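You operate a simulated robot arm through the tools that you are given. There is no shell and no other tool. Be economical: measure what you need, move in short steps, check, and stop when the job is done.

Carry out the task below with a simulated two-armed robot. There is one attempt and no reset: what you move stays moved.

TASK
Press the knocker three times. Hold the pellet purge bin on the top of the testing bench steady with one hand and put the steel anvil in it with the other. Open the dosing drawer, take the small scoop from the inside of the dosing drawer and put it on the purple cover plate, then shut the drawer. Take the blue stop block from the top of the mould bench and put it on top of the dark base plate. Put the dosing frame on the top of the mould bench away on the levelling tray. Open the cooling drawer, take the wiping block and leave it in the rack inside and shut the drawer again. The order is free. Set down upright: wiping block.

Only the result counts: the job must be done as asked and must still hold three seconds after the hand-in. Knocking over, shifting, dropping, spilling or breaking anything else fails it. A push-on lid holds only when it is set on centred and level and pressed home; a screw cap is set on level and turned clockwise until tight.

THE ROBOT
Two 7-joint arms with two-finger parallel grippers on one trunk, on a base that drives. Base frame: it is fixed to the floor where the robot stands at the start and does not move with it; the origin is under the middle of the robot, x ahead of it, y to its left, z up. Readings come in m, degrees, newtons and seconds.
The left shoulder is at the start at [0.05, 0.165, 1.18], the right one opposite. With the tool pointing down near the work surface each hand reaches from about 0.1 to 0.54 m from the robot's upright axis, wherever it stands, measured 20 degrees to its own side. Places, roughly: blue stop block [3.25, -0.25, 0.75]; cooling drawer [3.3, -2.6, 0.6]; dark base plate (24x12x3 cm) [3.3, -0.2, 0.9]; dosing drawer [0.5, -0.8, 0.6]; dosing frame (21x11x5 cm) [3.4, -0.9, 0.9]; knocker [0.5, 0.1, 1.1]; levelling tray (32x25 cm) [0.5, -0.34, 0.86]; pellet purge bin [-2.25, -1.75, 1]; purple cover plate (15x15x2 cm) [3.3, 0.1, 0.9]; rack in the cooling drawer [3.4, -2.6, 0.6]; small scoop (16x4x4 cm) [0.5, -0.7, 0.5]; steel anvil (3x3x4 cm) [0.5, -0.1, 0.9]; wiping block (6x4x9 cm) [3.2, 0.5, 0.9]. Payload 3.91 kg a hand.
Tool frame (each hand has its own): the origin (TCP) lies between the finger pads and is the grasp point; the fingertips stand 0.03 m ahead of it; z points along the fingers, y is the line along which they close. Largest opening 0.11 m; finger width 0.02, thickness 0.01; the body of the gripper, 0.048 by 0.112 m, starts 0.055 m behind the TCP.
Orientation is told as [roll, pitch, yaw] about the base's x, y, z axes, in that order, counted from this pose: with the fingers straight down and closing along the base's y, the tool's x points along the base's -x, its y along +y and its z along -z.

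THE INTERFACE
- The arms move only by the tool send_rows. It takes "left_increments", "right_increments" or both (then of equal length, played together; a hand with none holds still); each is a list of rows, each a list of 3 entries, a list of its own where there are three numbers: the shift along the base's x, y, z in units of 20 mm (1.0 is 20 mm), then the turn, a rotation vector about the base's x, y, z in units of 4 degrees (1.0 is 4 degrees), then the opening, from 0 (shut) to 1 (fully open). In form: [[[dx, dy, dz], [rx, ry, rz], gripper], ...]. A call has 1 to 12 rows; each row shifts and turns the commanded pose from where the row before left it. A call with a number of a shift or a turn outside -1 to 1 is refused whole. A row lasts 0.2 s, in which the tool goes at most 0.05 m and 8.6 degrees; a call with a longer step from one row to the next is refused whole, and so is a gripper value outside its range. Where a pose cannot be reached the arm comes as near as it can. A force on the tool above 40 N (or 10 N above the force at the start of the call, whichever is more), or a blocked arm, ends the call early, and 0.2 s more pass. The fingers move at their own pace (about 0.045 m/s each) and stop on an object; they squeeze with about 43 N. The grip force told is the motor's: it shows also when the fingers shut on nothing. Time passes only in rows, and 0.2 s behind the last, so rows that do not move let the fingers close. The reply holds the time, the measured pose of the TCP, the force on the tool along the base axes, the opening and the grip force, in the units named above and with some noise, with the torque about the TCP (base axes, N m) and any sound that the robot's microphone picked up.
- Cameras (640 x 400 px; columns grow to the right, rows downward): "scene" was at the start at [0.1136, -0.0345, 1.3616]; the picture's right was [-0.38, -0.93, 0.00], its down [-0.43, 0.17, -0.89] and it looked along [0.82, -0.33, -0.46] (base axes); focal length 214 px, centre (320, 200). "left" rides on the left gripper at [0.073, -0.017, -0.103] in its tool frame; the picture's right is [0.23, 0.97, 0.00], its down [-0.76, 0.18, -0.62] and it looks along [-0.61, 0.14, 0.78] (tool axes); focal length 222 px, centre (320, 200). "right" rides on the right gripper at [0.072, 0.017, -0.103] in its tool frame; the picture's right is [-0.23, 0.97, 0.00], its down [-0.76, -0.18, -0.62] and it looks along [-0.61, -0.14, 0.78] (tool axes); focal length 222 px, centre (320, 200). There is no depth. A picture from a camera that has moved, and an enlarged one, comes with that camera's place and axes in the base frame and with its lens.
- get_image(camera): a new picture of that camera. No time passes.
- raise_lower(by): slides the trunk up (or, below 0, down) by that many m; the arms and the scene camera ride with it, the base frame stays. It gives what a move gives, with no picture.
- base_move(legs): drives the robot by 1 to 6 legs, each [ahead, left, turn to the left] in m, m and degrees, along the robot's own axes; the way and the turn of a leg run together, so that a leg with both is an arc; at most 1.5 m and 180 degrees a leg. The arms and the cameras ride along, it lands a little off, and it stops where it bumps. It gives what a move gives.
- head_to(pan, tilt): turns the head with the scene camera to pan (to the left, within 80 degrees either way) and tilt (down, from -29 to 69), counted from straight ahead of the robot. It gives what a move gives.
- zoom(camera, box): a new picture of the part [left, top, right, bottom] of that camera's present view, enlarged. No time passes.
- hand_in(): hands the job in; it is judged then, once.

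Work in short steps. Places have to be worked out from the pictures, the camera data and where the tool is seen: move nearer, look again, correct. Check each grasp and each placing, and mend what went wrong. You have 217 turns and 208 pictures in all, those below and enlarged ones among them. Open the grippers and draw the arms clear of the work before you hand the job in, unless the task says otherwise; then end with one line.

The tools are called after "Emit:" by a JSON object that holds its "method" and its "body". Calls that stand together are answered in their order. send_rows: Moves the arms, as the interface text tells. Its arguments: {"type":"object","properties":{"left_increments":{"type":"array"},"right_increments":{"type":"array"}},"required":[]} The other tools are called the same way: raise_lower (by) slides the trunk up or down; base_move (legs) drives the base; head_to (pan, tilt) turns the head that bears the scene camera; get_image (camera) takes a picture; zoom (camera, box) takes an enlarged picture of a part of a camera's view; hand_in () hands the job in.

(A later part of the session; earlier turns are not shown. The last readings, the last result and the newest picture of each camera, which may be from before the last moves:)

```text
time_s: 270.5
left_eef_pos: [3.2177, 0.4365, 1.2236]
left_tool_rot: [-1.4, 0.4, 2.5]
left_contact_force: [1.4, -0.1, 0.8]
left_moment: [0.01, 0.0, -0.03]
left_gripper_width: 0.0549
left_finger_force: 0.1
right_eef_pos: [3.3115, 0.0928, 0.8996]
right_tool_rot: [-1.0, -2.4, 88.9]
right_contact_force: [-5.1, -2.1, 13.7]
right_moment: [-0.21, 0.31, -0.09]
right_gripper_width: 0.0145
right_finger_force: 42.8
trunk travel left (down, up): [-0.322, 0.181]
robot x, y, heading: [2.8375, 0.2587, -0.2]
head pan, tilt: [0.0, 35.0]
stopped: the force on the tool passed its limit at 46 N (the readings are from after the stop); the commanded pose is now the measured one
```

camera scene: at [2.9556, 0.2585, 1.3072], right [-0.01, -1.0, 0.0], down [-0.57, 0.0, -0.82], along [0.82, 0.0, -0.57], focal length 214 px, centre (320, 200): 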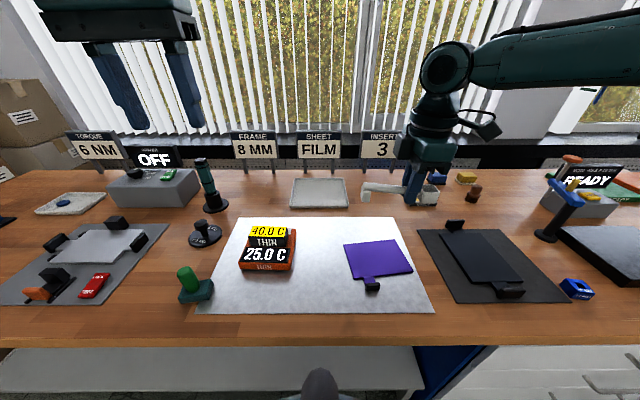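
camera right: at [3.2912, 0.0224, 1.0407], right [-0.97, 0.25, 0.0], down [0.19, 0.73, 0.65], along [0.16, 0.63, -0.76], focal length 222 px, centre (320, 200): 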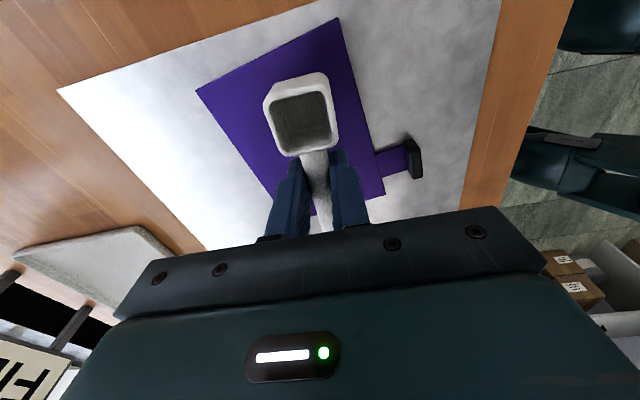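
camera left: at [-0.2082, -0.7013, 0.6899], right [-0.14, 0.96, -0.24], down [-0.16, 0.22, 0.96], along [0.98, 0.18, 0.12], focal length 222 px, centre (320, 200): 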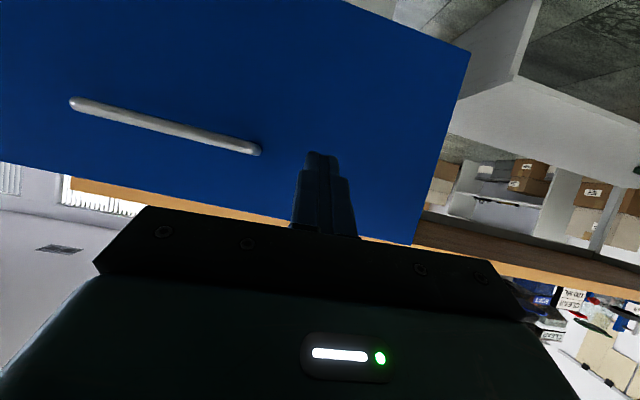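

Contact at z≈0.90. I open the fingers gently and rise.

Emit:
{"method": "send_rows", "body": {"right_increments": [[[0, 0, 0], [0, 0, 0], 0.25], [[0, 0, 0], [0, 0, 0], 0.35], [[0, 0, 0], [0, 0, 0], 0.35], [[0, 0, 0.5], [0, 0, 0], 0.35], [[0, 0, 1], [0, 0, 0], 0.35], [[0, 0, 1], [0, 0, 0], 0.35], [[0, 0, 1], [0, 0, 0], 0.35], [[0, 0, 1], [0, 0, 0], 0.35], [[-0.3, 0, 1], [0, 0, 0], 0.35], [[-0.3, 0, 1], [0, 0, 0], 0.35], [[-0.3, -0.5, 1], [0, 0, 0], 0.35], [[-0.3, -0.5, 1], [0, 0, 0], 0.35]]}}

Emit:
{"method": "zoom", "body": {"camera": "scene", "box": [280, 150, 620, 330]}}

Emit:
{"method": "get_image", "body": {"camera": "right"}}

```text
time_s: 273.1
left_eef_pos: [3.2184, 0.4373, 1.224]
left_tool_rot: [-1.4, 0.5, 2.7]
left_contact_force: [0.1, 1.0, 1.0]
left_moment: [0.02, -0.03, 0.01]
left_gripper_width: 0.0547
left_finger_force: 0.1
right_eef_pos: [3.2865, 0.0736, 1.0683]
right_tool_rot: [-0.9, -2.2, 88.9]
right_contact_force: [-0.4, 0.1, -0.1]
right_moment: [-0.03, 0.01, 0.01]
right_gripper_width: 0.0384
right_finger_force: 0.0
trunk travel left (down, up): [-0.322, 0.181]
robot x, y, heading: [2.8362, 0.2564, -0.5]
head pan, tilt: [0.0, 35.0]
```

```text
1.88 times, centred on (450, 240) of scene
camera zoom: at [2.9551, 0.2585, 1.2718], right [-0.01, -1.0, 0.0], down [-0.57, 0.0, -0.82], along [0.82, 0.0, -0.57], focal length 404 px, centre (75, 125)
```

zoom: 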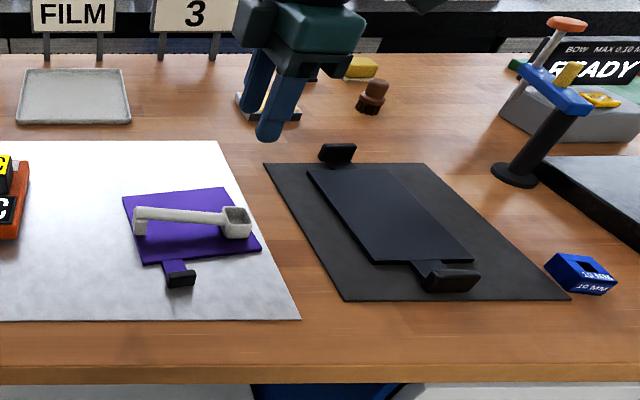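

```text
106 pictures are left
camera right: at [3.2673, -0.0032, 1.1678], right [-0.97, 0.25, -0.01], down [0.18, 0.73, 0.66], along [0.17, 0.63, -0.75], focal length 222 px, centre (320, 200)
```

right: 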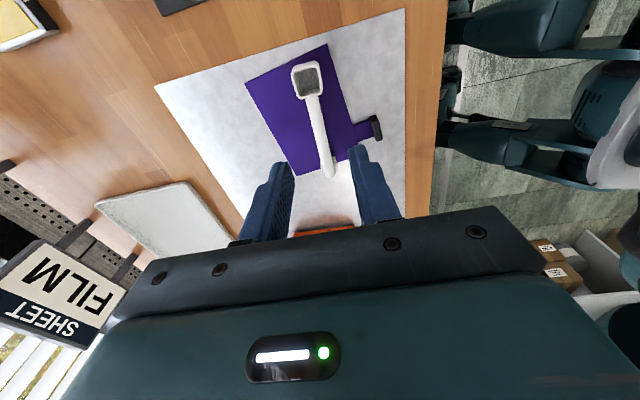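

The scoop rests on the purple plate. Next is the blue stop block at about (3.23, -0.31): I raise the right hand and shift the base 0.4 m to the right.

Emit:
{"method": "send_rows", "body": {"right_increments": [[[-0.5, 0, 1], [0, 0, 0], 0.6], [[-0.5, 0, 1], [0, 0, 0], 0.6], [[-0.5, 0, 1], [0, 0, 0], 0.6], [[-0.5, 0, 1], [0, 0, 0], 0.6], [[-0.5, 0, 0.5], [0, 0, 0], 0.6]]}}

Emit:
{"method": "base_move", "body": {"legs": [[0, -0.4, 0]]}}

Emit:
{"method": "get_image", "body": {"camera": "right"}}

Emit:
{"method": "get_image", "body": {"camera": "scene"}}

```text
time_s: 274.3
left_eef_pos: [3.2199, 0.4382, 1.2247]
left_tool_rot: [-1.4, 0.4, 2.7]
left_contact_force: [-0.3, 0.7, 0.2]
left_moment: [-0.01, 0.01, 0.01]
left_gripper_width: 0.0551
left_finger_force: 0.0
right_eef_pos: [3.2379, 0.0742, 1.1574]
right_tool_rot: [-0.9, -2.2, 88.9]
right_contact_force: [0.2, 0.7, -0.1]
right_moment: [0.03, -0.02, 0.03]
right_gripper_width: 0.066
right_finger_force: 0.1
trunk travel left (down, up): [-0.322, 0.181]
robot x, y, heading: [2.8413, 0.2613, -0.4]
head pan, tilt: [0.0, 35.0]
```

```text
time_s: 278.3
left_eef_pos: [3.2163, 0.0404, 1.2237]
left_tool_rot: [-1.3, 0.5, 2.6]
left_contact_force: [0.0, 0.4, 0.6]
left_moment: [0.02, 0.01, 0.02]
left_gripper_width: 0.0549
left_finger_force: 0.3
right_eef_pos: [3.2358, -0.3238, 1.1567]
right_tool_rot: [-0.9, -2.3, 89.0]
right_contact_force: [0.6, 0.0, 0.7]
right_moment: [0.02, -0.01, 0.04]
right_gripper_width: 0.066
right_finger_force: 0.0
trunk travel left (down, up): [-0.322, 0.181]
robot x, y, heading: [2.8365, -0.1393, -0.2]
head pan, tilt: [0.0, 35.0]
```

```text
105 pictures are left
camera right: at [3.2157, -0.4003, 1.257], right [-0.97, 0.25, -0.01], down [0.18, 0.73, 0.66], along [0.17, 0.63, -0.75], focal length 222 px, centre (320, 200)
```

right: 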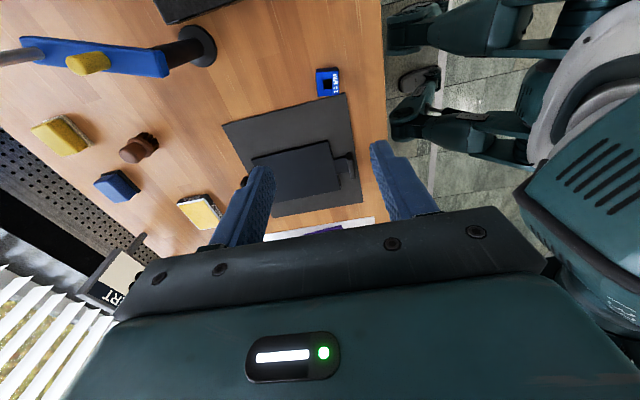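

```text
104 pictures are left
camera scene: at [2.9535, -0.1394, 1.2718], right [0.0, -1.0, 0.0], down [-0.57, 0.0, -0.82], along [0.82, 0.0, -0.57], focal length 214 px, centre (320, 200)
```

scene: 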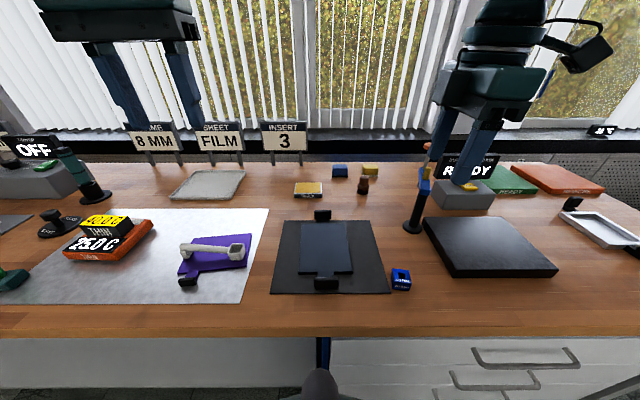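

Emit:
{"method": "zoom", "body": {"camera": "scene", "box": [260, 200, 440, 310]}}

Emit:
{"method": "zoom", "body": {"camera": "right", "box": [240, 40, 400, 140]}}

```text
3.56 times, centred on (350, 255) of scene
camera zoom: at [2.9535, -0.1394, 1.2718], right [0.0, -1.0, 0.0], down [-0.57, 0.0, -0.82], along [0.82, 0.0, -0.57], focal length 763 px, centre (213, 4)
```

zoom: 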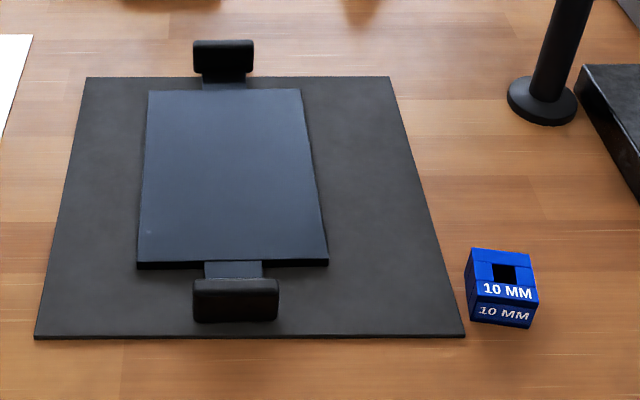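

```text
4.00 times, centred on (320, 90) of right
camera zoom: at [3.2157, -0.4003, 1.257], right [-0.97, 0.25, -0.01], down [0.18, 0.73, 0.66], along [0.17, 0.63, -0.75], focal length 888 px, centre (320, 640)
```

zoom: 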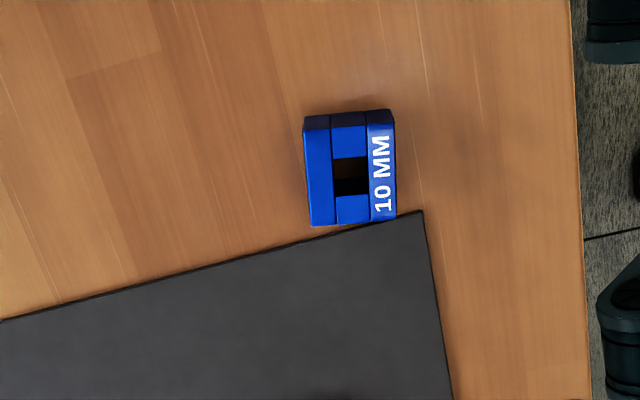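

The block is at (3.232, -0.314), about 3×4 cm, rotated ~8°. I lower the trunk, align the yaw and approach.

Emit:
{"method": "raise_lower", "body": {"by": -0.1}}

Emit:
{"method": "send_rows", "body": {"right_increments": [[[-0.2, 0.5, -1], [0, 0, -1], 0.6], [[0, 0, -1], [0, 0, -0.9], 0.6], [[0, 0, -1], [0.5, 0, 0], 0.6], [[0, 0, -1], [0, 0, 0], 0.6], [[0, 0, -1], [0, 0, 0], 0.6]]}}

Emit:
{"method": "get_image", "body": {"camera": "right"}}

```text
time_s: 279.6
left_eef_pos: [3.2167, 0.0408, 1.1239]
left_tool_rot: [-1.5, 0.3, 2.8]
left_contact_force: [0.2, -0.2, 0.1]
left_moment: [-0.06, 0.01, 0.01]
left_gripper_width: 0.055
left_finger_force: 0.0
right_eef_pos: [3.2371, -0.3238, 1.0583]
right_tool_rot: [-0.9, -2.3, 89.0]
right_contact_force: [-0.6, -0.3, -0.2]
right_moment: [-0.02, -0.02, 0.01]
right_gripper_width: 0.0662
right_finger_force: 0.0
trunk travel left (down, up): [-0.222, 0.281]
robot x, y, heading: [2.8361, -0.1412, -0.3]
head pan, tilt: [0.0, 35.0]
```

```text
time_s: 280.8
left_eef_pos: [3.2161, 0.0391, 1.1248]
left_tool_rot: [-1.4, 0.6, 2.6]
left_contact_force: [0.5, -0.1, -1.2]
left_moment: [-0.03, -0.01, 0.02]
left_gripper_width: 0.0551
left_finger_force: 0.1
right_eef_pos: [3.2326, -0.3149, 0.9583]
right_tool_rot: [-0.6, -4.3, 81.3]
right_contact_force: [0.0, 0.2, -0.2]
right_moment: [0.0, 0.01, -0.03]
right_gripper_width: 0.0662
right_finger_force: 0.1
trunk travel left (down, up): [-0.222, 0.281]
robot x, y, heading: [2.839, -0.1346, -0.4]
head pan, tilt: [0.0, 35.0]
```

```text
101 pictures are left
camera right: at [3.2021, -0.3903, 1.0554], right [-0.93, 0.37, 0.01], down [0.28, 0.68, 0.68], along [0.25, 0.63, -0.73], focal length 222 px, centre (320, 200)
```

right: 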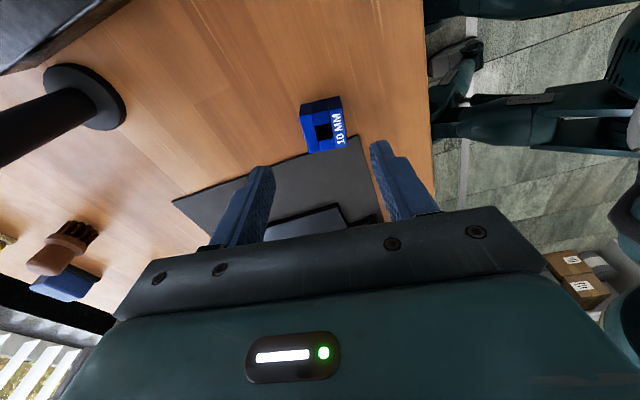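

I fix the 4° tilt and descend to z≈0.893.

Emit:
{"method": "send_rows", "body": {"right_increments": [[[-0.15, -0.1, -0.8], [-1, 0.2, 0], 0.6], [[0, 0, -0.8], [0, 0, 0], 0.6], [[0, 0, -0.8], [0, 0, 0], 0.6], [[0, 0, -0.8], [0, 0, 0], 0.6]]}}

Emit:
{"method": "get_image", "body": {"camera": "right"}}

```text
time_s: 281.8
left_eef_pos: [3.2167, 0.0408, 1.1233]
left_tool_rot: [-1.3, 0.4, 2.9]
left_contact_force: [-0.1, -0.1, -0.5]
left_moment: [0.0, 0.0, 0.0]
left_gripper_width: 0.0548
left_finger_force: 0.1
right_eef_pos: [3.2293, -0.3151, 0.8939]
right_tool_rot: [-0.4, -0.2, 81.3]
right_contact_force: [0.4, -0.1, -0.4]
right_moment: [0.02, -0.03, -0.01]
right_gripper_width: 0.066
right_finger_force: 0.1
trunk travel left (down, up): [-0.222, 0.281]
robot x, y, heading: [2.8317, -0.1362, -0.1]
head pan, tilt: [0.0, 35.0]
```

```text
100 pictures are left
camera right: at [3.2004, -0.385, 0.9955], right [-0.93, 0.37, -0.01], down [0.29, 0.72, 0.63], along [0.24, 0.58, -0.78], focal length 222 px, centre (320, 200)
```

right: 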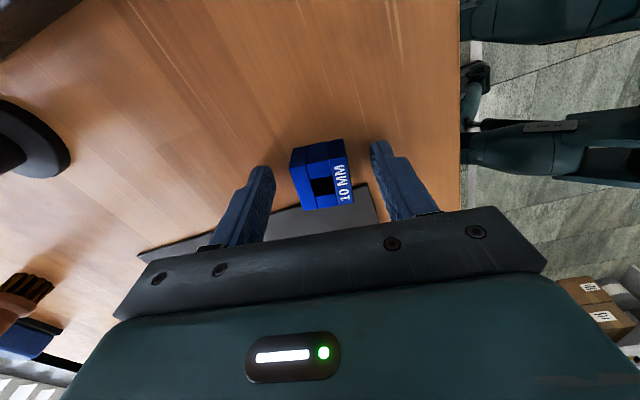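

The block is between the fingers. I close and lift.

Emit:
{"method": "send_rows", "body": {"right_increments": [[[0, 0, 0], [0, 0, 0], 0.2], [[0, 0, 0], [0, 0, 0], 0], [[0, 0, 0], [0, 0, 0], 0], [[0, 0, 0], [0, 0, 0], 0], [[0, 0, 0.7], [0, 0, 0], 0], [[0, 0, 1], [0, 0, 0], 0], [[0, 0, 1], [0, 0, 0], 0], [[0, 0, 1], [0, 0, 0], 0], [[0, 0, 1], [0, 0, 0], 0]]}}

Emit:
{"method": "get_image", "body": {"camera": "right"}}

```text
time_s: 283.8
left_eef_pos: [3.2162, 0.0396, 1.1242]
left_tool_rot: [-1.4, 0.4, 2.6]
left_contact_force: [-0.5, 0.1, -0.3]
left_moment: [-0.01, -0.01, -0.02]
left_gripper_width: 0.055
left_finger_force: 0.2
right_eef_pos: [3.2302, -0.3172, 0.9887]
right_tool_rot: [-0.3, -0.2, 81.3]
right_contact_force: [-0.2, 1.2, -0.6]
right_moment: [-0.02, -0.01, 0.0]
right_gripper_width: 0.0327
right_finger_force: 43.2
trunk travel left (down, up): [-0.222, 0.281]
robot x, y, heading: [2.8342, -0.1384, -0.4]
head pan, tilt: [0.0, 35.0]
```

```text
99 pictures are left
camera right: at [3.2005, -0.3862, 1.0916], right [-0.93, 0.37, -0.01], down [0.29, 0.72, 0.63], along [0.24, 0.58, -0.78], focal length 222 px, centre (320, 200)
```

right: 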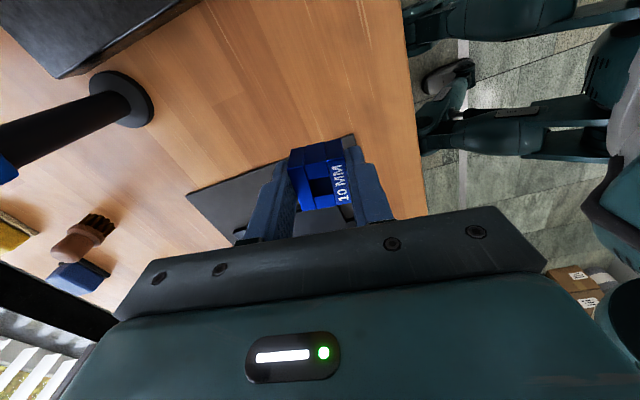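

The block is held. The plate centre is (3.317, -0.150): I shift the base 15 cm to the left and reach forward.

Emit:
{"method": "base_move", "body": {"legs": [[0, 0.15, 0]]}}

Emit:
{"method": "send_rows", "body": {"right_increments": [[[0.9, 0.2, 0], [0, 0, 0], 0], [[0.9, 0.2, 0], [0, 0, 0], 0], [[0.9, 0.2, 0], [0, 0, 0], 0], [[0.9, 0.2, -0.5], [0, 0, 0], 0], [[0.7, 0, -0.5], [0, 0, 0], 0]]}}

Emit:
{"method": "get_image", "body": {"camera": "right"}}

Emit:
{"method": "get_image", "body": {"camera": "scene"}}

```text
time_s: 285.8
left_eef_pos: [3.2169, 0.193, 1.1249]
left_tool_rot: [-1.5, 0.4, 2.7]
left_contact_force: [0.9, 0.4, 1.1]
left_moment: [0.0, 0.0, 0.03]
left_gripper_width: 0.0553
left_finger_force: 0.0
right_eef_pos: [3.2302, -0.1631, 0.9894]
right_tool_rot: [-0.3, -0.2, 81.2]
right_contact_force: [0.3, -0.3, -0.4]
right_moment: [-0.04, -0.03, -0.03]
right_gripper_width: 0.0332
right_finger_force: 42.7
trunk travel left (down, up): [-0.222, 0.281]
robot x, y, heading: [2.8356, 0.0134, -0.3]
head pan, tilt: [0.0, 35.0]
```

```text
time_s: 287.0
left_eef_pos: [3.2179, 0.1927, 1.1241]
left_tool_rot: [-1.2, 0.5, 2.7]
left_contact_force: [0.2, -0.9, -0.3]
left_moment: [0.0, -0.02, 0.02]
left_gripper_width: 0.055
left_finger_force: 0.1
right_eef_pos: [3.3172, -0.1479, 0.9687]
right_tool_rot: [-0.4, -0.2, 81.4]
right_contact_force: [-0.3, 0.1, -0.5]
right_moment: [0.03, 0.01, -0.02]
right_gripper_width: 0.033
right_finger_force: 43.3
trunk travel left (down, up): [-0.222, 0.281]
robot x, y, heading: [2.8355, 0.0147, -0.0]
head pan, tilt: [0.0, 35.0]
```

```text
98 pictures are left
camera right: at [3.2876, -0.2172, 1.0712], right [-0.93, 0.37, -0.01], down [0.29, 0.72, 0.63], along [0.24, 0.58, -0.78], focal length 222 px, centre (320, 200)
```

right: 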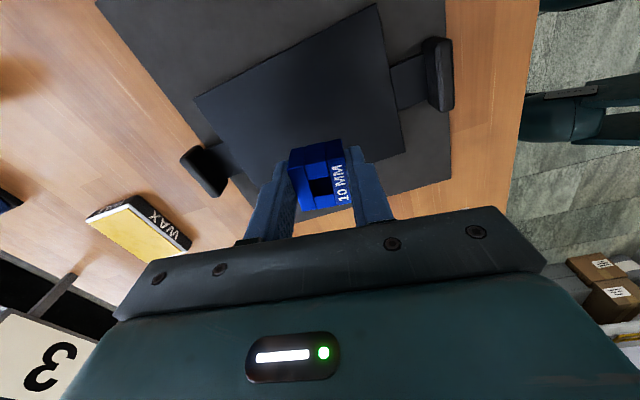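

```text
97 pictures are left
camera scene: at [2.9543, 0.0138, 1.1717], right [0.0, -1.0, 0.0], down [-0.57, 0.0, -0.82], along [0.82, 0.0, -0.57], focal length 214 px, centre (320, 200)
```

scene: 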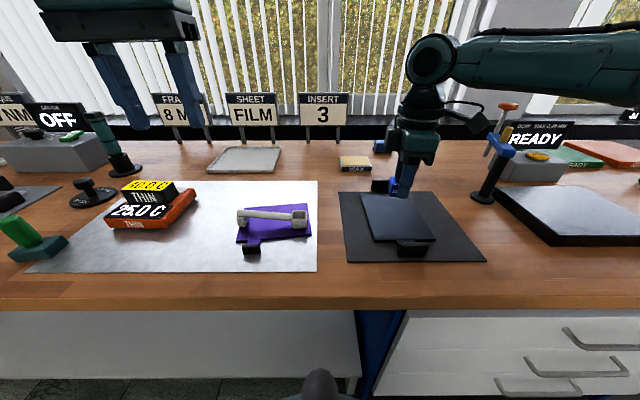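

Over the plate. I shift 1 cm toward -y for centring and lower until contact.

Emit:
{"method": "send_rows", "body": {"right_increments": [[[0, -0.5, -0.8], [0, 0, 0], 0], [[0, 0, -0.8], [0, 0, 0], 0], [[0, 0, -0.3], [0, 0, 0], 0], [[0, 0, -0.3], [0, 0, 0], 0]]}}

Emit:
{"method": "zoom", "body": {"camera": "scene", "box": [330, 140, 490, 270]}}

```text
time_s: 288.0
left_eef_pos: [3.2177, 0.193, 1.1247]
left_tool_rot: [-1.4, 0.4, 2.8]
left_contact_force: [-0.2, -0.2, -0.9]
left_moment: [0.02, 0.02, -0.03]
left_gripper_width: 0.055
left_finger_force: 0.1
right_eef_pos: [3.3163, -0.1575, 0.9237]
right_tool_rot: [-0.4, -0.2, 81.3]
right_contact_force: [-0.5, 0.2, -0.7]
right_moment: [-0.02, 0.01, -0.02]
right_gripper_width: 0.0331
right_finger_force: 43.0
trunk travel left (down, up): [-0.222, 0.281]
robot x, y, heading: [2.8382, 0.0145, -0.2]
head pan, tilt: [0.0, 35.0]
```

```text
3.08 times, centred on (410, 205) of scene
camera zoom: at [2.9541, 0.0138, 1.1717], right [0.0, -1.0, 0.0], down [-0.57, 0.0, -0.82], along [0.82, 0.0, -0.57], focal length 660 px, centre (43, 185)
```

zoom: 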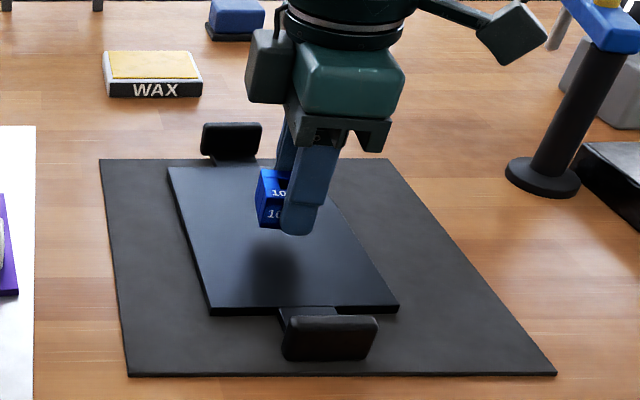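

Still a gap; I continue down in small steps.

Emit:
{"method": "send_rows", "body": {"right_increments": [[[0, 0, -0.3], [0, 0, 0], 0], [[0, 0, -0.3], [0, 0, 0], 0], [[0, 0, -0.2], [0, 0, 0], 0], [[0, 0, -0.2], [0, 0, 0], 0], [[0, 0, -0.2], [0, 0, 0], 0]]}}

```text
time_s: 289.2
left_eef_pos: [3.215, 0.1937, 1.1239]
left_tool_rot: [-1.4, 0.4, 2.7]
left_contact_force: [-0.8, 0.5, 0.2]
left_moment: [0.04, -0.04, 0.02]
left_gripper_width: 0.0548
left_finger_force: 0.1
right_eef_pos: [3.317, -0.1573, 0.9053]
right_tool_rot: [-0.8, -0.3, 81.3]
right_contact_force: [-2.9, -7.9, 23.9]
right_moment: [-0.18, 0.4, 0.1]
right_gripper_width: 0.0326
right_finger_force: 42.8
trunk travel left (down, up): [-0.222, 0.281]
robot x, y, heading: [2.8368, 0.0094, -0.1]
head pan, tilt: [0.0, 35.0]
```

Contact. I release and rise.

Emit:
{"method": "send_rows", "body": {"right_increments": [[[0, 0, 0.05], [0, 0, 0], 0.4], [[0, 0, 0], [0, 0, 0], 0.55], [[0, 0, 0], [0, 0, 0], 0.55], [[0, 0, 0.5], [0, 0, 0], 0.55], [[0, 0, 1], [0, 0, 0], 0.55], [[0, 0, 1], [0, 0, 0], 0.55], [[0, 0, 1], [0, 0, 0], 0.55], [[0, 0, 1], [0, 0, 0], 0.55], [[-0.5, 0, 1], [0, 0, 0], 0.55], [[-0.5, 0, 1], [0, 0, 0], 0.55]]}}

Emit:
{"method": "zoom", "body": {"camera": "scene", "box": [330, 140, 490, 270]}}

```text
time_s: 291.4
left_eef_pos: [3.2167, 0.194, 1.1249]
left_tool_rot: [-1.4, 0.4, 2.7]
left_contact_force: [0.5, 0.4, -0.2]
left_moment: [0.01, -0.02, 0.0]
left_gripper_width: 0.0552
left_finger_force: 0.0
right_eef_pos: [3.2962, -0.1576, 1.0328]
right_tool_rot: [-0.3, -0.2, 81.3]
right_contact_force: [-0.6, -0.3, -0.9]
right_moment: [0.02, 0.02, 0.02]
right_gripper_width: 0.0604
right_finger_force: 0.1
trunk travel left (down, up): [-0.222, 0.281]
robot x, y, heading: [2.8361, 0.0171, -0.3]
head pan, tilt: [0.0, 35.0]
```

```text
3.08 times, centred on (410, 205) of scene
camera zoom: at [2.9539, 0.0139, 1.1718], right [0.0, -1.0, 0.0], down [-0.57, 0.0, -0.82], along [0.82, 0.0, -0.57], focal length 660 px, centre (43, 185)
```

zoom: 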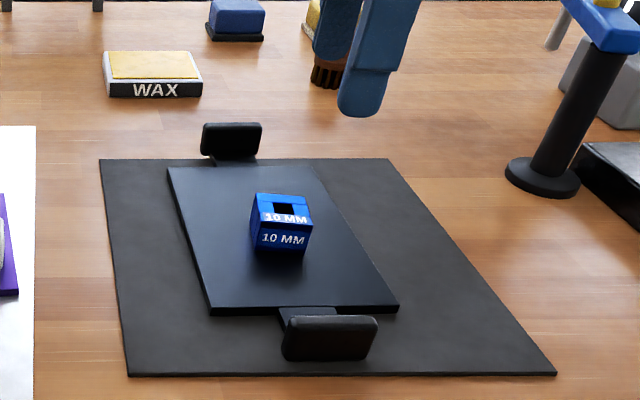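

The stop block sits on the base plate. Next comes the wiping block: I raise the right hand and move the base left to see the green-handled object near (3.26, 0.55).

Emit:
{"method": "send_rows", "body": {"right_increments": [[[-0.5, 0, 1], [0, 0, 0.5], 0.55], [[-0.5, 0, 1], [0, 0, 0.5], 0.55], [[-0.5, 0, 1], [0, 0, 0.5], 0.55], [[-0.5, 0, 1], [0, 0, 0.5], 0.55]], "left_increments": [[[-0.2, 0, 0.5], [0, 0, 0], 0.8], [[-0.2, 0, 0.5], [0, 0, 0], 0.8], [[-0.2, 0, 0.5], [0, 0, 0], 0.8], [[-0.2, 0, 0.5], [0, 0, 0], 0.8]]}}

Emit:
{"method": "base_move", "body": {"legs": [[0, 0.39, 0]]}}

Emit:
{"method": "get_image", "body": {"camera": "scene"}}

Emit:
{"method": "get_image", "body": {"camera": "left"}}

```text
time_s: 292.4
left_eef_pos: [3.2021, 0.192, 1.1652]
left_tool_rot: [-1.5, 0.5, 2.6]
left_contact_force: [0.5, 0.3, 0.3]
left_moment: [0.03, 0.03, 0.04]
left_gripper_width: 0.0882
left_finger_force: 0.0
right_eef_pos: [3.257, -0.1558, 1.1128]
right_tool_rot: [-0.5, -0.3, 89.4]
right_contact_force: [-1.2, 0.7, 0.6]
right_moment: [-0.03, 0.01, 0.04]
right_gripper_width: 0.0605
right_finger_force: 0.0
trunk travel left (down, up): [-0.222, 0.281]
robot x, y, heading: [2.8379, 0.0143, -0.1]
head pan, tilt: [0.0, 35.0]
```

```text
time_s: 296.4
left_eef_pos: [3.2043, 0.5824, 1.1641]
left_tool_rot: [-1.3, 0.4, 2.5]
left_contact_force: [-0.8, -0.3, -0.4]
left_moment: [0.02, 0.03, 0.02]
left_gripper_width: 0.0879
left_finger_force: 0.1
right_eef_pos: [3.2585, 0.2346, 1.1116]
right_tool_rot: [-0.4, -0.2, 89.0]
right_contact_force: [0.2, -0.3, 0.2]
right_moment: [-0.01, -0.03, -0.02]
right_gripper_width: 0.0606
right_finger_force: 0.1
trunk travel left (down, up): [-0.222, 0.281]
robot x, y, heading: [2.8408, 0.4086, -0.4]
head pan, tilt: [0.0, 35.0]
```

```text
94 pictures are left
camera scene: at [2.9566, 0.4064, 1.1718], right [-0.01, -1.0, 0.0], down [-0.57, 0.01, -0.82], along [0.82, -0.01, -0.57], focal length 214 px, centre (320, 200)
```

scene: 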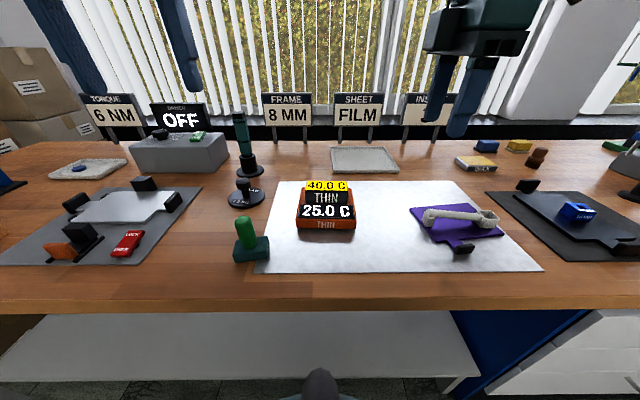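

```text
93 pictures are left
camera left: at [3.1348, 0.5662, 1.2689], right [-0.27, 0.96, -0.02], down [0.76, 0.23, 0.61], along [0.59, 0.15, -0.79], focal length 222 px, centre (320, 200)
```

left: 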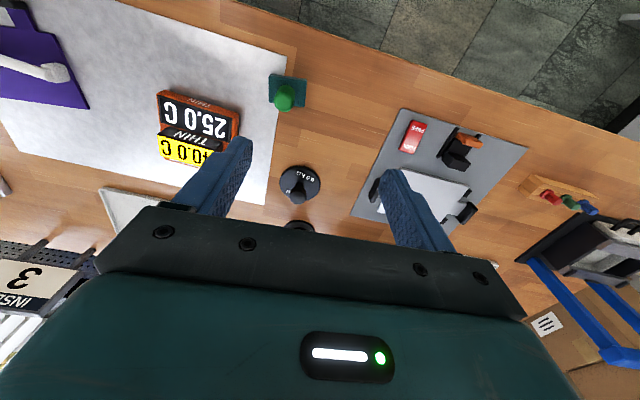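

The green-knobbed block on the teal base matches 6×4×9 cm, at (3.226, 0.529). I zoom once for the knob's height and orientation.

Emit:
{"method": "zoom", "body": {"camera": "scene", "box": [210, 190, 310, 280]}}

Emit:
{"method": "zoom", "body": {"camera": "left", "box": [240, 50, 340, 130]}}

```text
4.44 times, centred on (260, 235) of scene
camera zoom: at [2.9566, 0.4064, 1.1718], right [-0.01, -1.0, 0.0], down [-0.57, 0.01, -0.82], along [0.82, -0.01, -0.57], focal length 953 px, centre (587, 44)
```

zoom: 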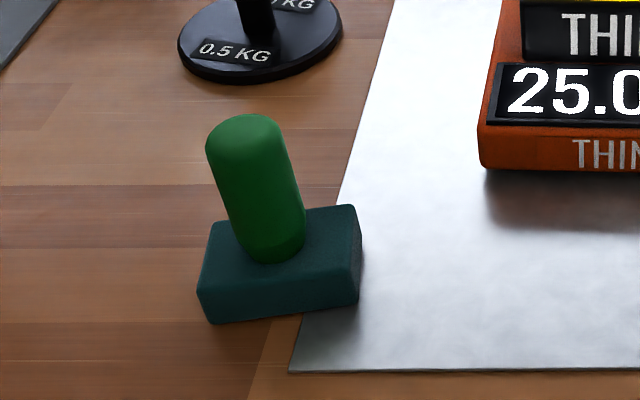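

```text
5.00 times, centred on (290, 90) of left
camera zoom: at [3.1348, 0.5662, 1.2689], right [-0.27, 0.96, -0.02], down [0.76, 0.23, 0.61], along [0.59, 0.15, -0.79], focal length 1111 px, centre (470, 750)
```

zoom: 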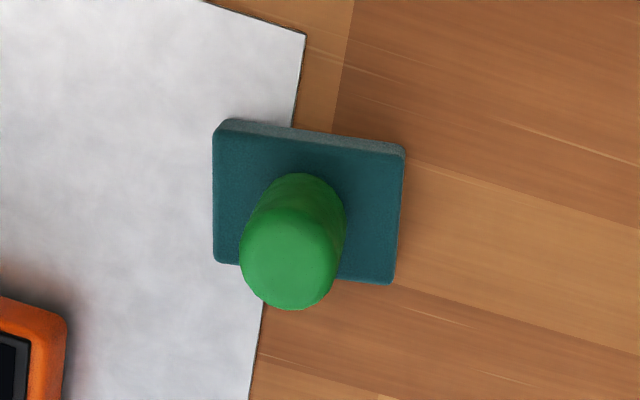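

Knob centre (3.226, 0.531), top ≈0.95; base top ≈0.885. I descend with the left hand to z≈0.925, aligning yaw with the block.

Emit:
{"method": "send_rows", "body": {"left_increments": [[[0.3, -0.7, -1], [0, 0, 0.8], 0.7], [[0.3, -0.7, -1], [0, 0, 0.8], 0.7], [[0.3, -0.7, -1], [0, 0, 0], 0.7], [[0.2, -0.5, -1], [0, 0, 0], 0.7], [[0, 0, -1], [0, 0, 0], 0.7], [[0, 0, -1], [0, 0, 0], 0.7], [[0, 0, -1], [0, 0, 0], 0.7]]}}

Emit:
{"method": "get_image", "body": {"camera": "left"}}

```text
time_s: 298.0
left_eef_pos: [3.2261, 0.5323, 1.0256]
left_tool_rot: [-1.4, 0.5, 8.9]
left_contact_force: [0.6, 0.9, -1.5]
left_moment: [0.01, 0.0, -0.02]
left_gripper_width: 0.0771
left_finger_force: 0.0
right_eef_pos: [3.259, 0.2355, 1.112]
right_tool_rot: [-0.4, -0.1, 88.9]
right_contact_force: [-0.2, -0.7, -1.7]
right_moment: [0.01, 0.0, 0.0]
right_gripper_width: 0.0604
right_finger_force: 0.2
trunk travel left (down, up): [-0.222, 0.281]
robot x, y, heading: [2.8412, 0.4066, -0.8]
head pan, tilt: [0.0, 35.0]
```

```text
90 pictures are left
camera left: at [3.1591, 0.5061, 1.1285], right [-0.38, 0.93, -0.02], down [0.73, 0.31, 0.61], along [0.57, 0.21, -0.79], focal length 222 px, centre (320, 200)
```

left: 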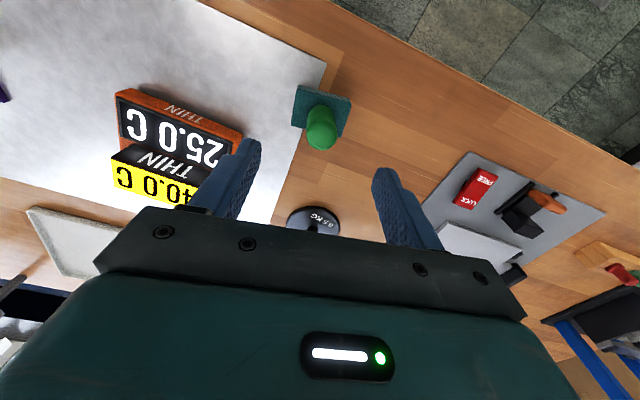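

Centred. I descend 10 cm and close on the knob.

Emit:
{"method": "send_rows", "body": {"left_increments": [[[0, -0.1, -1], [0, 0, 0], 0.7], [[0, 0, -1], [0, 0, 0], 0.7], [[0, 0, -1], [0, 0, 0], 0.7], [[0, 0, -1], [0, 0, 0], 0.7], [[0, 0, -0.9], [0, 0, 0], 0.7], [[0, 0, 0], [0, 0, 0], 0.3], [[0, 0, 0], [0, 0, 0], 0], [[0, 0, 0], [0, 0, 0], 0], [[0, 0, 0], [0, 0, 0], 0], [[0, 0, 0], [0, 0, 0], 0]]}}

Emit:
{"method": "get_image", "body": {"camera": "left"}}

```text
time_s: 300.2
left_eef_pos: [3.2274, 0.529, 0.926]
left_tool_rot: [-1.5, 0.5, 8.9]
left_contact_force: [-0.2, 1.1, 0.6]
left_moment: [0.06, 0.0, -0.02]
left_gripper_width: 0.0265
left_finger_force: 42.6
right_eef_pos: [3.2596, 0.2347, 1.1126]
right_tool_rot: [-0.3, -0.3, 89.0]
right_contact_force: [1.1, -0.4, 0.3]
right_moment: [0.04, 0.01, 0.0]
right_gripper_width: 0.0604
right_finger_force: 0.0
trunk travel left (down, up): [-0.222, 0.281]
robot x, y, heading: [2.8401, 0.4082, -0.6]
head pan, tilt: [0.0, 35.0]
```

```text
89 pictures are left
camera left: at [3.1597, 0.5035, 1.0308], right [-0.37, 0.93, -0.02], down [0.73, 0.31, 0.61], along [0.57, 0.21, -0.79], focal length 222 px, centre (320, 200)
```

left: 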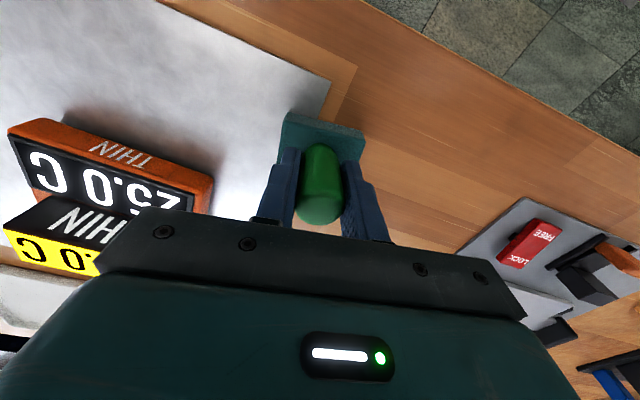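

The wiping block is held by its knob. I lift, tuck, and drive to the cooling drawer near (3.3, -2.6).

Emit:
{"method": "send_rows", "body": {"left_increments": [[[0, 0, 1], [0, 0, 0], 0], [[0, 0, 1], [0, 0, 0], 0], [[0, 0, 1], [0, 0, 0], 0], [[0, 0, 1], [0, 0, 0], 0], [[0, 0, 1], [0, 0, 0], 0], [[0, 0, 1], [0, 0, 0], 0], [[-0.5, 0, 1], [0, 0, 0], 0], [[-0.5, 0, 1], [0, 0, 0], 0], [[-0.5, 0, 1], [0, 0, 0], 0], [[-0.5, 0, 1], [0, 0, 0], 0], [[-0.5, 0, 1], [0, 0, 0], 0], [[-0.5, 0, 1], [0, 0, 0], 0]]}}

Emit:
{"method": "base_move", "body": {"legs": [[-0.5, 0, 0.6], [0, -1.4, 0], [0, -1.4, 0]]}}

Emit:
{"method": "get_image", "body": {"camera": "scene"}}

```text
time_s: 302.8
left_eef_pos: [3.1665, 0.5302, 1.1679]
left_tool_rot: [-1.3, 0.5, 8.8]
left_contact_force: [-0.4, 0.2, -1.0]
left_moment: [0.05, 0.03, -0.02]
left_gripper_width: 0.0267
left_finger_force: 43.3
right_eef_pos: [3.2595, 0.235, 1.1127]
right_tool_rot: [-0.5, -0.1, 88.9]
right_contact_force: [1.2, -0.6, 0.3]
right_moment: [0.0, 0.02, 0.0]
right_gripper_width: 0.0604
right_finger_force: 0.1
trunk travel left (down, up): [-0.222, 0.281]
robot x, y, heading: [2.8402, 0.4067, -0.1]
head pan, tilt: [0.0, 35.0]
```

```text
time_s: 330.0
left_eef_pos: [2.6504, -2.2764, 1.1663]
left_tool_rot: [-1.4, 0.5, 8.8]
left_contact_force: [0.5, 0.7, -0.7]
left_moment: [-0.02, -0.01, 0.0]
left_gripper_width: 0.0258
left_finger_force: 42.9
right_eef_pos: [2.7422, -2.5718, 1.1125]
right_tool_rot: [-0.4, -0.3, 89.2]
right_contact_force: [-1.6, -0.1, 0.0]
right_moment: [-0.02, 0.02, 0.03]
right_gripper_width: 0.0605
right_finger_force: 0.1
trunk travel left (down, up): [-0.222, 0.281]
robot x, y, heading: [2.3195, -2.4016, -0.6]
head pan, tilt: [0.0, 35.0]
```

```text
88 pictures are left
camera scene: at [2.4396, -2.3999, 1.1717], right [-0.01, -1.0, 0.0], down [-0.57, 0.0, -0.82], along [0.82, -0.01, -0.57], focal length 214 px, centre (320, 200)
```

scene: 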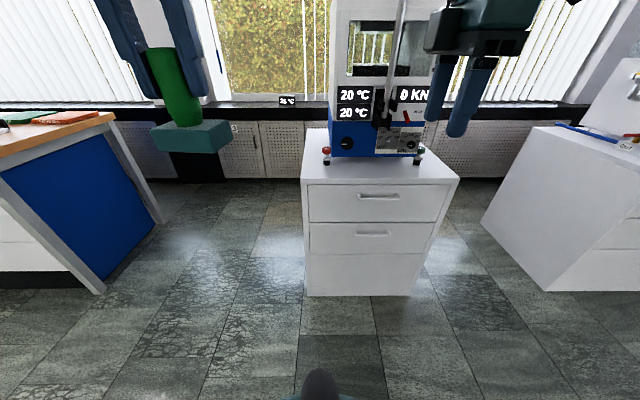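

The cabinet has two handled drawers; the listed height fits the upper one (like the dosing drawer). I zoom for labels.

Emit:
{"method": "zoom", "body": {"camera": "scene", "box": [290, 70, 470, 270]}}

```text
2.00 times, centred on (380, 170) of scene
camera zoom: at [2.4396, -2.3999, 1.1717], right [-0.01, -1.0, 0.0], down [-0.57, 0.0, -0.82], along [0.82, -0.01, -0.57], focal length 429 px, centre (200, 260)
```

zoom: 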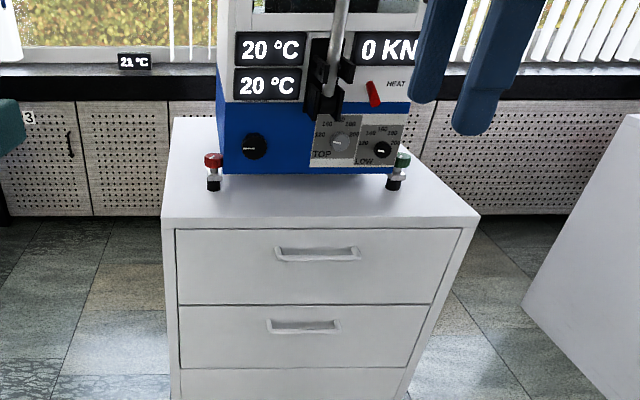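

Only the top drawer has a real handle. I tilt the right hand forward 60° as before (15 steps) while lowering it.

Emit:
{"method": "send_rows", "body": {"right_increments": [[[-0.2, 0.1, -0.8], [0, -1, 0], 0.35], [[-0.2, 0.1, -0.8], [0, -1, 0], 0.35], [[-0.2, 0.1, -0.8], [0, -1, 0], 0.35], [[-0.2, 0.1, -0.8], [0, -1, 0], 0.35], [[-0.2, 0.1, -0.8], [0, -1, 0], 0.35], [[-0.2, 0.1, -0.8], [0, -1, 0], 0.35], [[-0.2, 0.1, -0.8], [0, -1, 0], 0.35], [[0, 0.1, -0.8], [0, -1, 0], 0.35], [[0, 0.1, -0.8], [0, -1, 0], 0.35], [[0, 0.1, -0.8], [0, -1, 0], 0.35], [[0, 0.1, -0.8], [0, -1, 0], 0.35], [[0, 0.1, -0.8], [0, -1, 0], 0.35]]}}

Emit:
{"method": "send_rows", "body": {"right_increments": [[[0.3, 0.1, -0.8], [0, -1, 0], 0.35], [[0.3, 0.1, -0.8], [0, -1, 0], 0.35], [[0.3, 0.1, -0.8], [0, -1, 0], 0.35], [[0.8, 0.1, -0.3], [0, 0, 0], 0.35], [[0.8, 0.1, 0], [0, 0, 0], 0.35]]}}

Emit:
{"method": "get_image", "body": {"camera": "right"}}

```text
time_s: 332.6
left_eef_pos: [2.6501, -2.2759, 1.1668]
left_tool_rot: [-1.4, 0.6, 8.9]
left_contact_force: [-0.4, 0.4, -1.3]
left_moment: [-0.04, 0.01, 0.01]
left_gripper_width: 0.0258
left_finger_force: 42.5
right_eef_pos: [2.7205, -2.5443, 0.9208]
right_tool_rot: [-48.3, -0.8, 89.6]
right_contact_force: [0.2, 0.3, -0.6]
right_moment: [0.01, 0.0, 0.0]
right_gripper_width: 0.0384
right_finger_force: 0.0
right hand out of reach, approached as far as the arm can: row 12
trunk travel left (down, up): [-0.222, 0.281]
robot x, y, heading: [2.3219, -2.4011, -0.4]
head pan, tilt: [0.0, 35.0]
```

```text
time_s: 333.8
left_eef_pos: [2.65, -2.275, 1.1664]
left_tool_rot: [-1.4, 0.4, 8.8]
left_contact_force: [0.9, 0.6, -1.3]
left_moment: [-0.02, 0.0, -0.02]
left_gripper_width: 0.0259
left_finger_force: 42.9
right_eef_pos: [2.7755, -2.5317, 0.8675]
right_tool_rot: [-60.4, -0.9, 89.7]
right_contact_force: [0.7, 0.0, 0.2]
right_moment: [0.0, 0.02, 0.02]
right_gripper_width: 0.0383
right_finger_force: 0.0
right hand out of reach, approached as far as the arm can: row 1
trunk travel left (down, up): [-0.222, 0.281]
robot x, y, heading: [2.3215, -2.4008, -0.6]
head pan, tilt: [0.0, 35.0]
```

```text
86 pictures are left
camera right: at [2.6758, -2.6047, 0.9022], right [-0.48, 0.24, -0.84], down [-0.45, 0.76, 0.47], along [0.75, 0.61, -0.25], focal length 222 px, centre (320, 200)
```

right: 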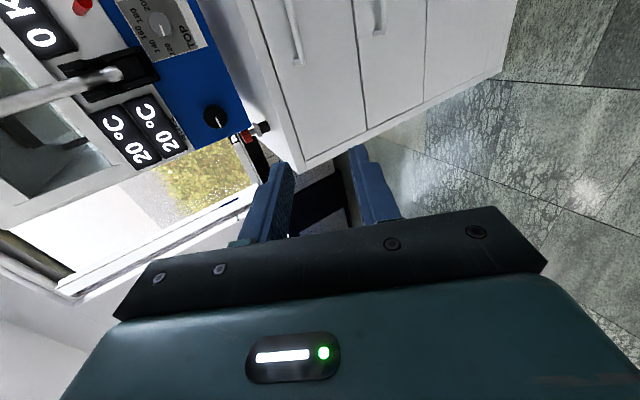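

I drive closer (22 cm ahead, 8 cm right) and lower 10 cm to re-measure the handle.

Emit:
{"method": "base_move", "body": {"legs": [[0.22, -0.075, 0.5]]}}

Emit:
{"method": "raise_lower", "body": {"by": -0.1}}

Emit:
{"method": "get_image", "body": {"camera": "right"}}

Emit:
{"method": "get_image", "body": {"camera": "scene"}}

```text
time_s: 335.5
left_eef_pos: [2.8687, -2.3467, 1.1677]
left_tool_rot: [-1.3, 0.4, 9.4]
left_contact_force: [0.2, -0.3, -0.6]
left_moment: [0.02, -0.01, 0.02]
left_gripper_width: 0.026
left_finger_force: 43.2
right_eef_pos: [2.9951, -2.6028, 0.8678]
right_tool_rot: [-60.4, -0.8, 90.2]
right_contact_force: [0.2, -0.5, -0.3]
right_moment: [0.0, -0.02, -0.02]
right_gripper_width: 0.0387
right_finger_force: 0.0
trunk travel left (down, up): [-0.222, 0.281]
robot x, y, heading: [2.5416, -2.4711, 0.2]
head pan, tilt: [0.0, 35.0]
```

```text
time_s: 336.8
left_eef_pos: [2.8683, -2.348, 1.0664]
left_tool_rot: [-1.4, 0.4, 9.5]
left_contact_force: [-0.4, -0.3, -1.3]
left_moment: [0.01, 0.02, -0.02]
left_gripper_width: 0.0257
left_finger_force: 43.3
right_eef_pos: [2.9945, -2.601, 0.7682]
right_tool_rot: [-60.5, -0.8, 90.2]
right_contact_force: [-0.1, -0.2, -0.2]
right_moment: [-0.03, 0.01, 0.01]
right_gripper_width: 0.0384
right_finger_force: 0.1
trunk travel left (down, up): [-0.122, 0.381]
robot x, y, heading: [2.5409, -2.4742, -0.0]
head pan, tilt: [0.0, 35.0]
```

```text
85 pictures are left
camera right: at [2.8964, -2.6757, 0.8025], right [-0.48, 0.24, -0.84], down [-0.46, 0.75, 0.47], along [0.75, 0.61, -0.25], focal length 222 px, centre (320, 200)
```

right: 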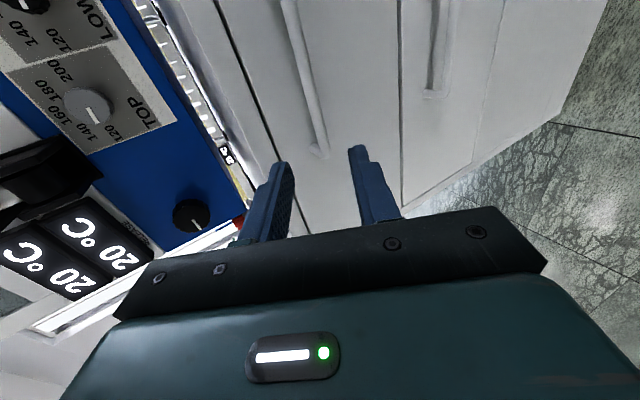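

```text
84 pictures are left
camera scene: at [2.6586, -2.473, 1.0718], right [0.0, -1.0, 0.0], down [-0.57, 0.0, -0.82], along [0.82, 0.0, -0.57], focal length 214 px, centre (320, 200)
```

scene: 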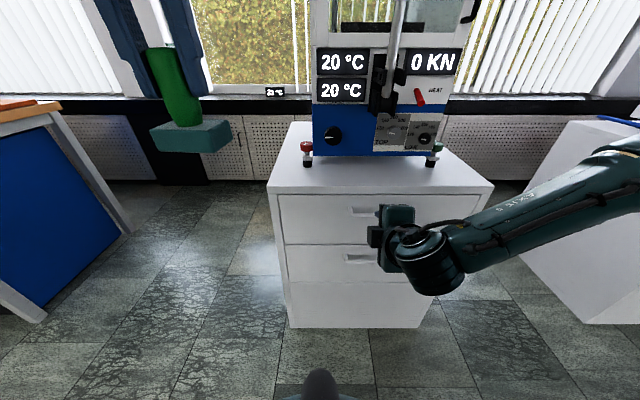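

The bar is at about x=3.146, z=0.693, its left end at y≈-2.56. I lower 6.6 cm and drive 9.5 cm ahead.

Emit:
{"method": "raise_lower", "body": {"by": -0.066}}

Emit:
{"method": "base_move", "body": {"legs": [[0.095, -0.01, 0]]}}

Emit:
{"method": "get_image", "body": {"camera": "right"}}

```text
time_s: 337.9
left_eef_pos: [2.868, -2.3464, 1.0008]
left_tool_rot: [-1.4, 0.4, 9.4]
left_contact_force: [-0.2, 0.0, -0.4]
left_moment: [-0.02, -0.01, 0.01]
left_gripper_width: 0.026
left_finger_force: 42.5
right_eef_pos: [2.9953, -2.602, 0.7029]
right_tool_rot: [-60.5, -0.9, 90.2]
right_contact_force: [0.7, -1.2, 0.1]
right_moment: [0.01, 0.02, -0.05]
right_gripper_width: 0.0388
right_finger_force: 0.0
trunk travel left (down, up): [-0.056, 0.447]
robot x, y, heading: [2.5398, -2.4754, -0.2]
head pan, tilt: [0.0, 35.0]
```

```text
time_s: 339.0
left_eef_pos: [2.9372, -2.354, 1.0002]
left_tool_rot: [-1.3, 0.6, 9.5]
left_contact_force: [0.0, 0.7, -0.2]
left_moment: [0.01, 0.0, 0.02]
left_gripper_width: 0.0258
left_finger_force: 43.1
right_eef_pos: [3.0589, -2.6085, 0.7031]
right_tool_rot: [-60.3, -0.8, 90.5]
right_contact_force: [-4.7, -1.5, 1.3]
right_moment: [0.0, -0.13, -0.07]
right_gripper_width: 0.0383
right_finger_force: 0.0
trunk travel left (down, up): [-0.056, 0.447]
robot x, y, heading: [2.6115, -2.483, 0.1]
head pan, tilt: [0.0, 35.0]
stopped in leg 1: the force on the tool passed its limit at 97 N (the readings are from after the stop); the commanded pose is now the measured one
```

```text
83 pictures are left
camera right: at [2.9617, -2.6823, 0.7371], right [-0.48, 0.24, -0.84], down [-0.46, 0.75, 0.47], along [0.74, 0.62, -0.25], focal length 222 px, centre (320, 200)
```

right: 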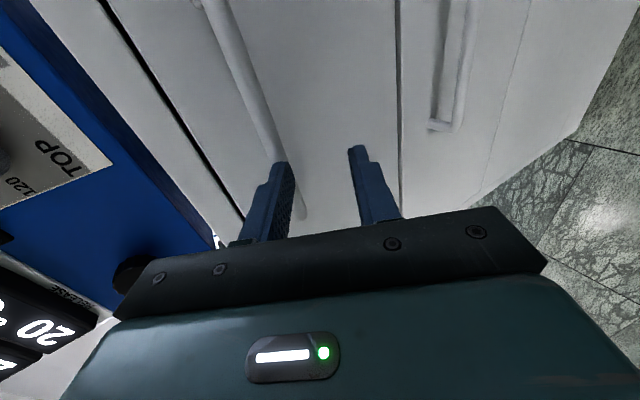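

The upper finger ran into the bar, so the bar is nearer and higher, at about (3.105, 0.713). I back off 3.5 cm, raise 2.1 cm and look again.

Emit:
{"method": "base_move", "body": {"legs": [[-0.04, 0, 0]]}}

Emit:
{"method": "raise_lower", "body": {"by": 0.021}}

Emit:
{"method": "get_image", "body": {"camera": "right"}}

Emit:
{"method": "zoom", "body": {"camera": "scene", "box": [260, 120, 480, 280]}}

```text
time_s: 339.8
left_eef_pos: [2.8983, -2.3543, 1.0001]
left_tool_rot: [-1.3, 0.5, 9.5]
left_contact_force: [-0.1, -0.9, -0.4]
left_moment: [-0.01, 0.02, -0.03]
left_gripper_width: 0.026
left_finger_force: 43.1
right_eef_pos: [3.0208, -2.6085, 0.7023]
right_tool_rot: [-60.3, -0.9, 90.4]
right_contact_force: [0.0, -0.4, -0.2]
right_moment: [0.0, 0.01, -0.01]
right_gripper_width: 0.0384
right_finger_force: 0.0
trunk travel left (down, up): [-0.056, 0.447]
robot x, y, heading: [2.5684, -2.48, 0.4]
head pan, tilt: [0.0, 35.0]
```

```text
time_s: 340.5
left_eef_pos: [2.8969, -2.3541, 1.0208]
left_tool_rot: [-1.3, 0.5, 9.5]
left_contact_force: [0.0, 0.8, -0.3]
left_moment: [-0.02, 0.0, -0.01]
left_gripper_width: 0.0258
left_finger_force: 43.3
right_eef_pos: [3.0205, -2.6092, 0.7232]
right_tool_rot: [-60.4, -0.9, 90.5]
right_contact_force: [0.7, 0.5, 0.7]
right_moment: [-0.01, 0.04, -0.03]
right_gripper_width: 0.0382
right_finger_force: 0.1
trunk travel left (down, up): [-0.077, 0.426]
robot x, y, heading: [2.5681, -2.4805, 0.4]
head pan, tilt: [0.0, 35.0]
```

```text
82 pictures are left
camera right: at [2.9222, -2.6824, 0.758], right [-0.48, 0.24, -0.84], down [-0.46, 0.75, 0.47], along [0.74, 0.62, -0.25], focal length 222 px, centre (320, 200)
```

right: 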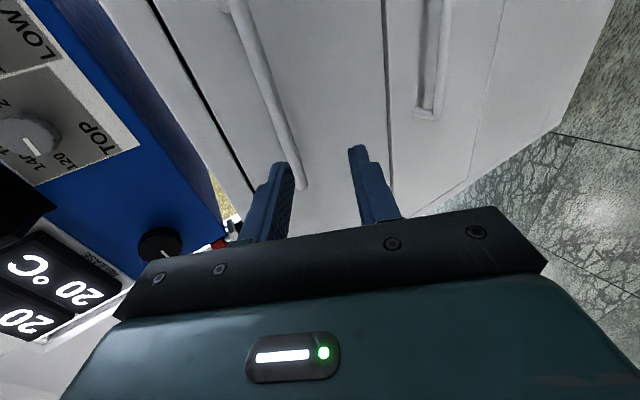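

```text
2.50 times, centred on (370, 200) of scene
camera zoom: at [2.6879, -2.4803, 1.0268], right [0.0, -1.0, 0.0], down [-0.57, 0.0, -0.82], along [0.82, 0.0, -0.57], focal length 536 px, centre (195, 200)
```

zoom: 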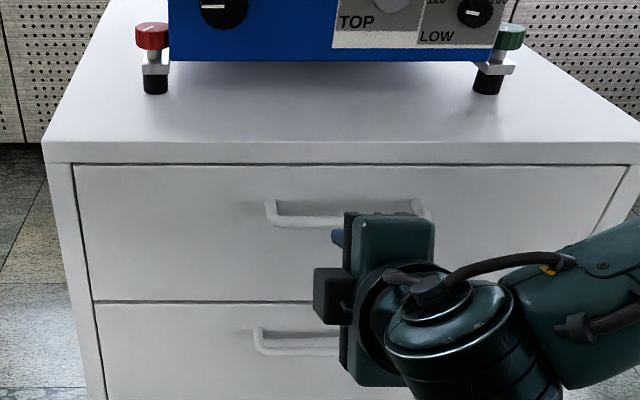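

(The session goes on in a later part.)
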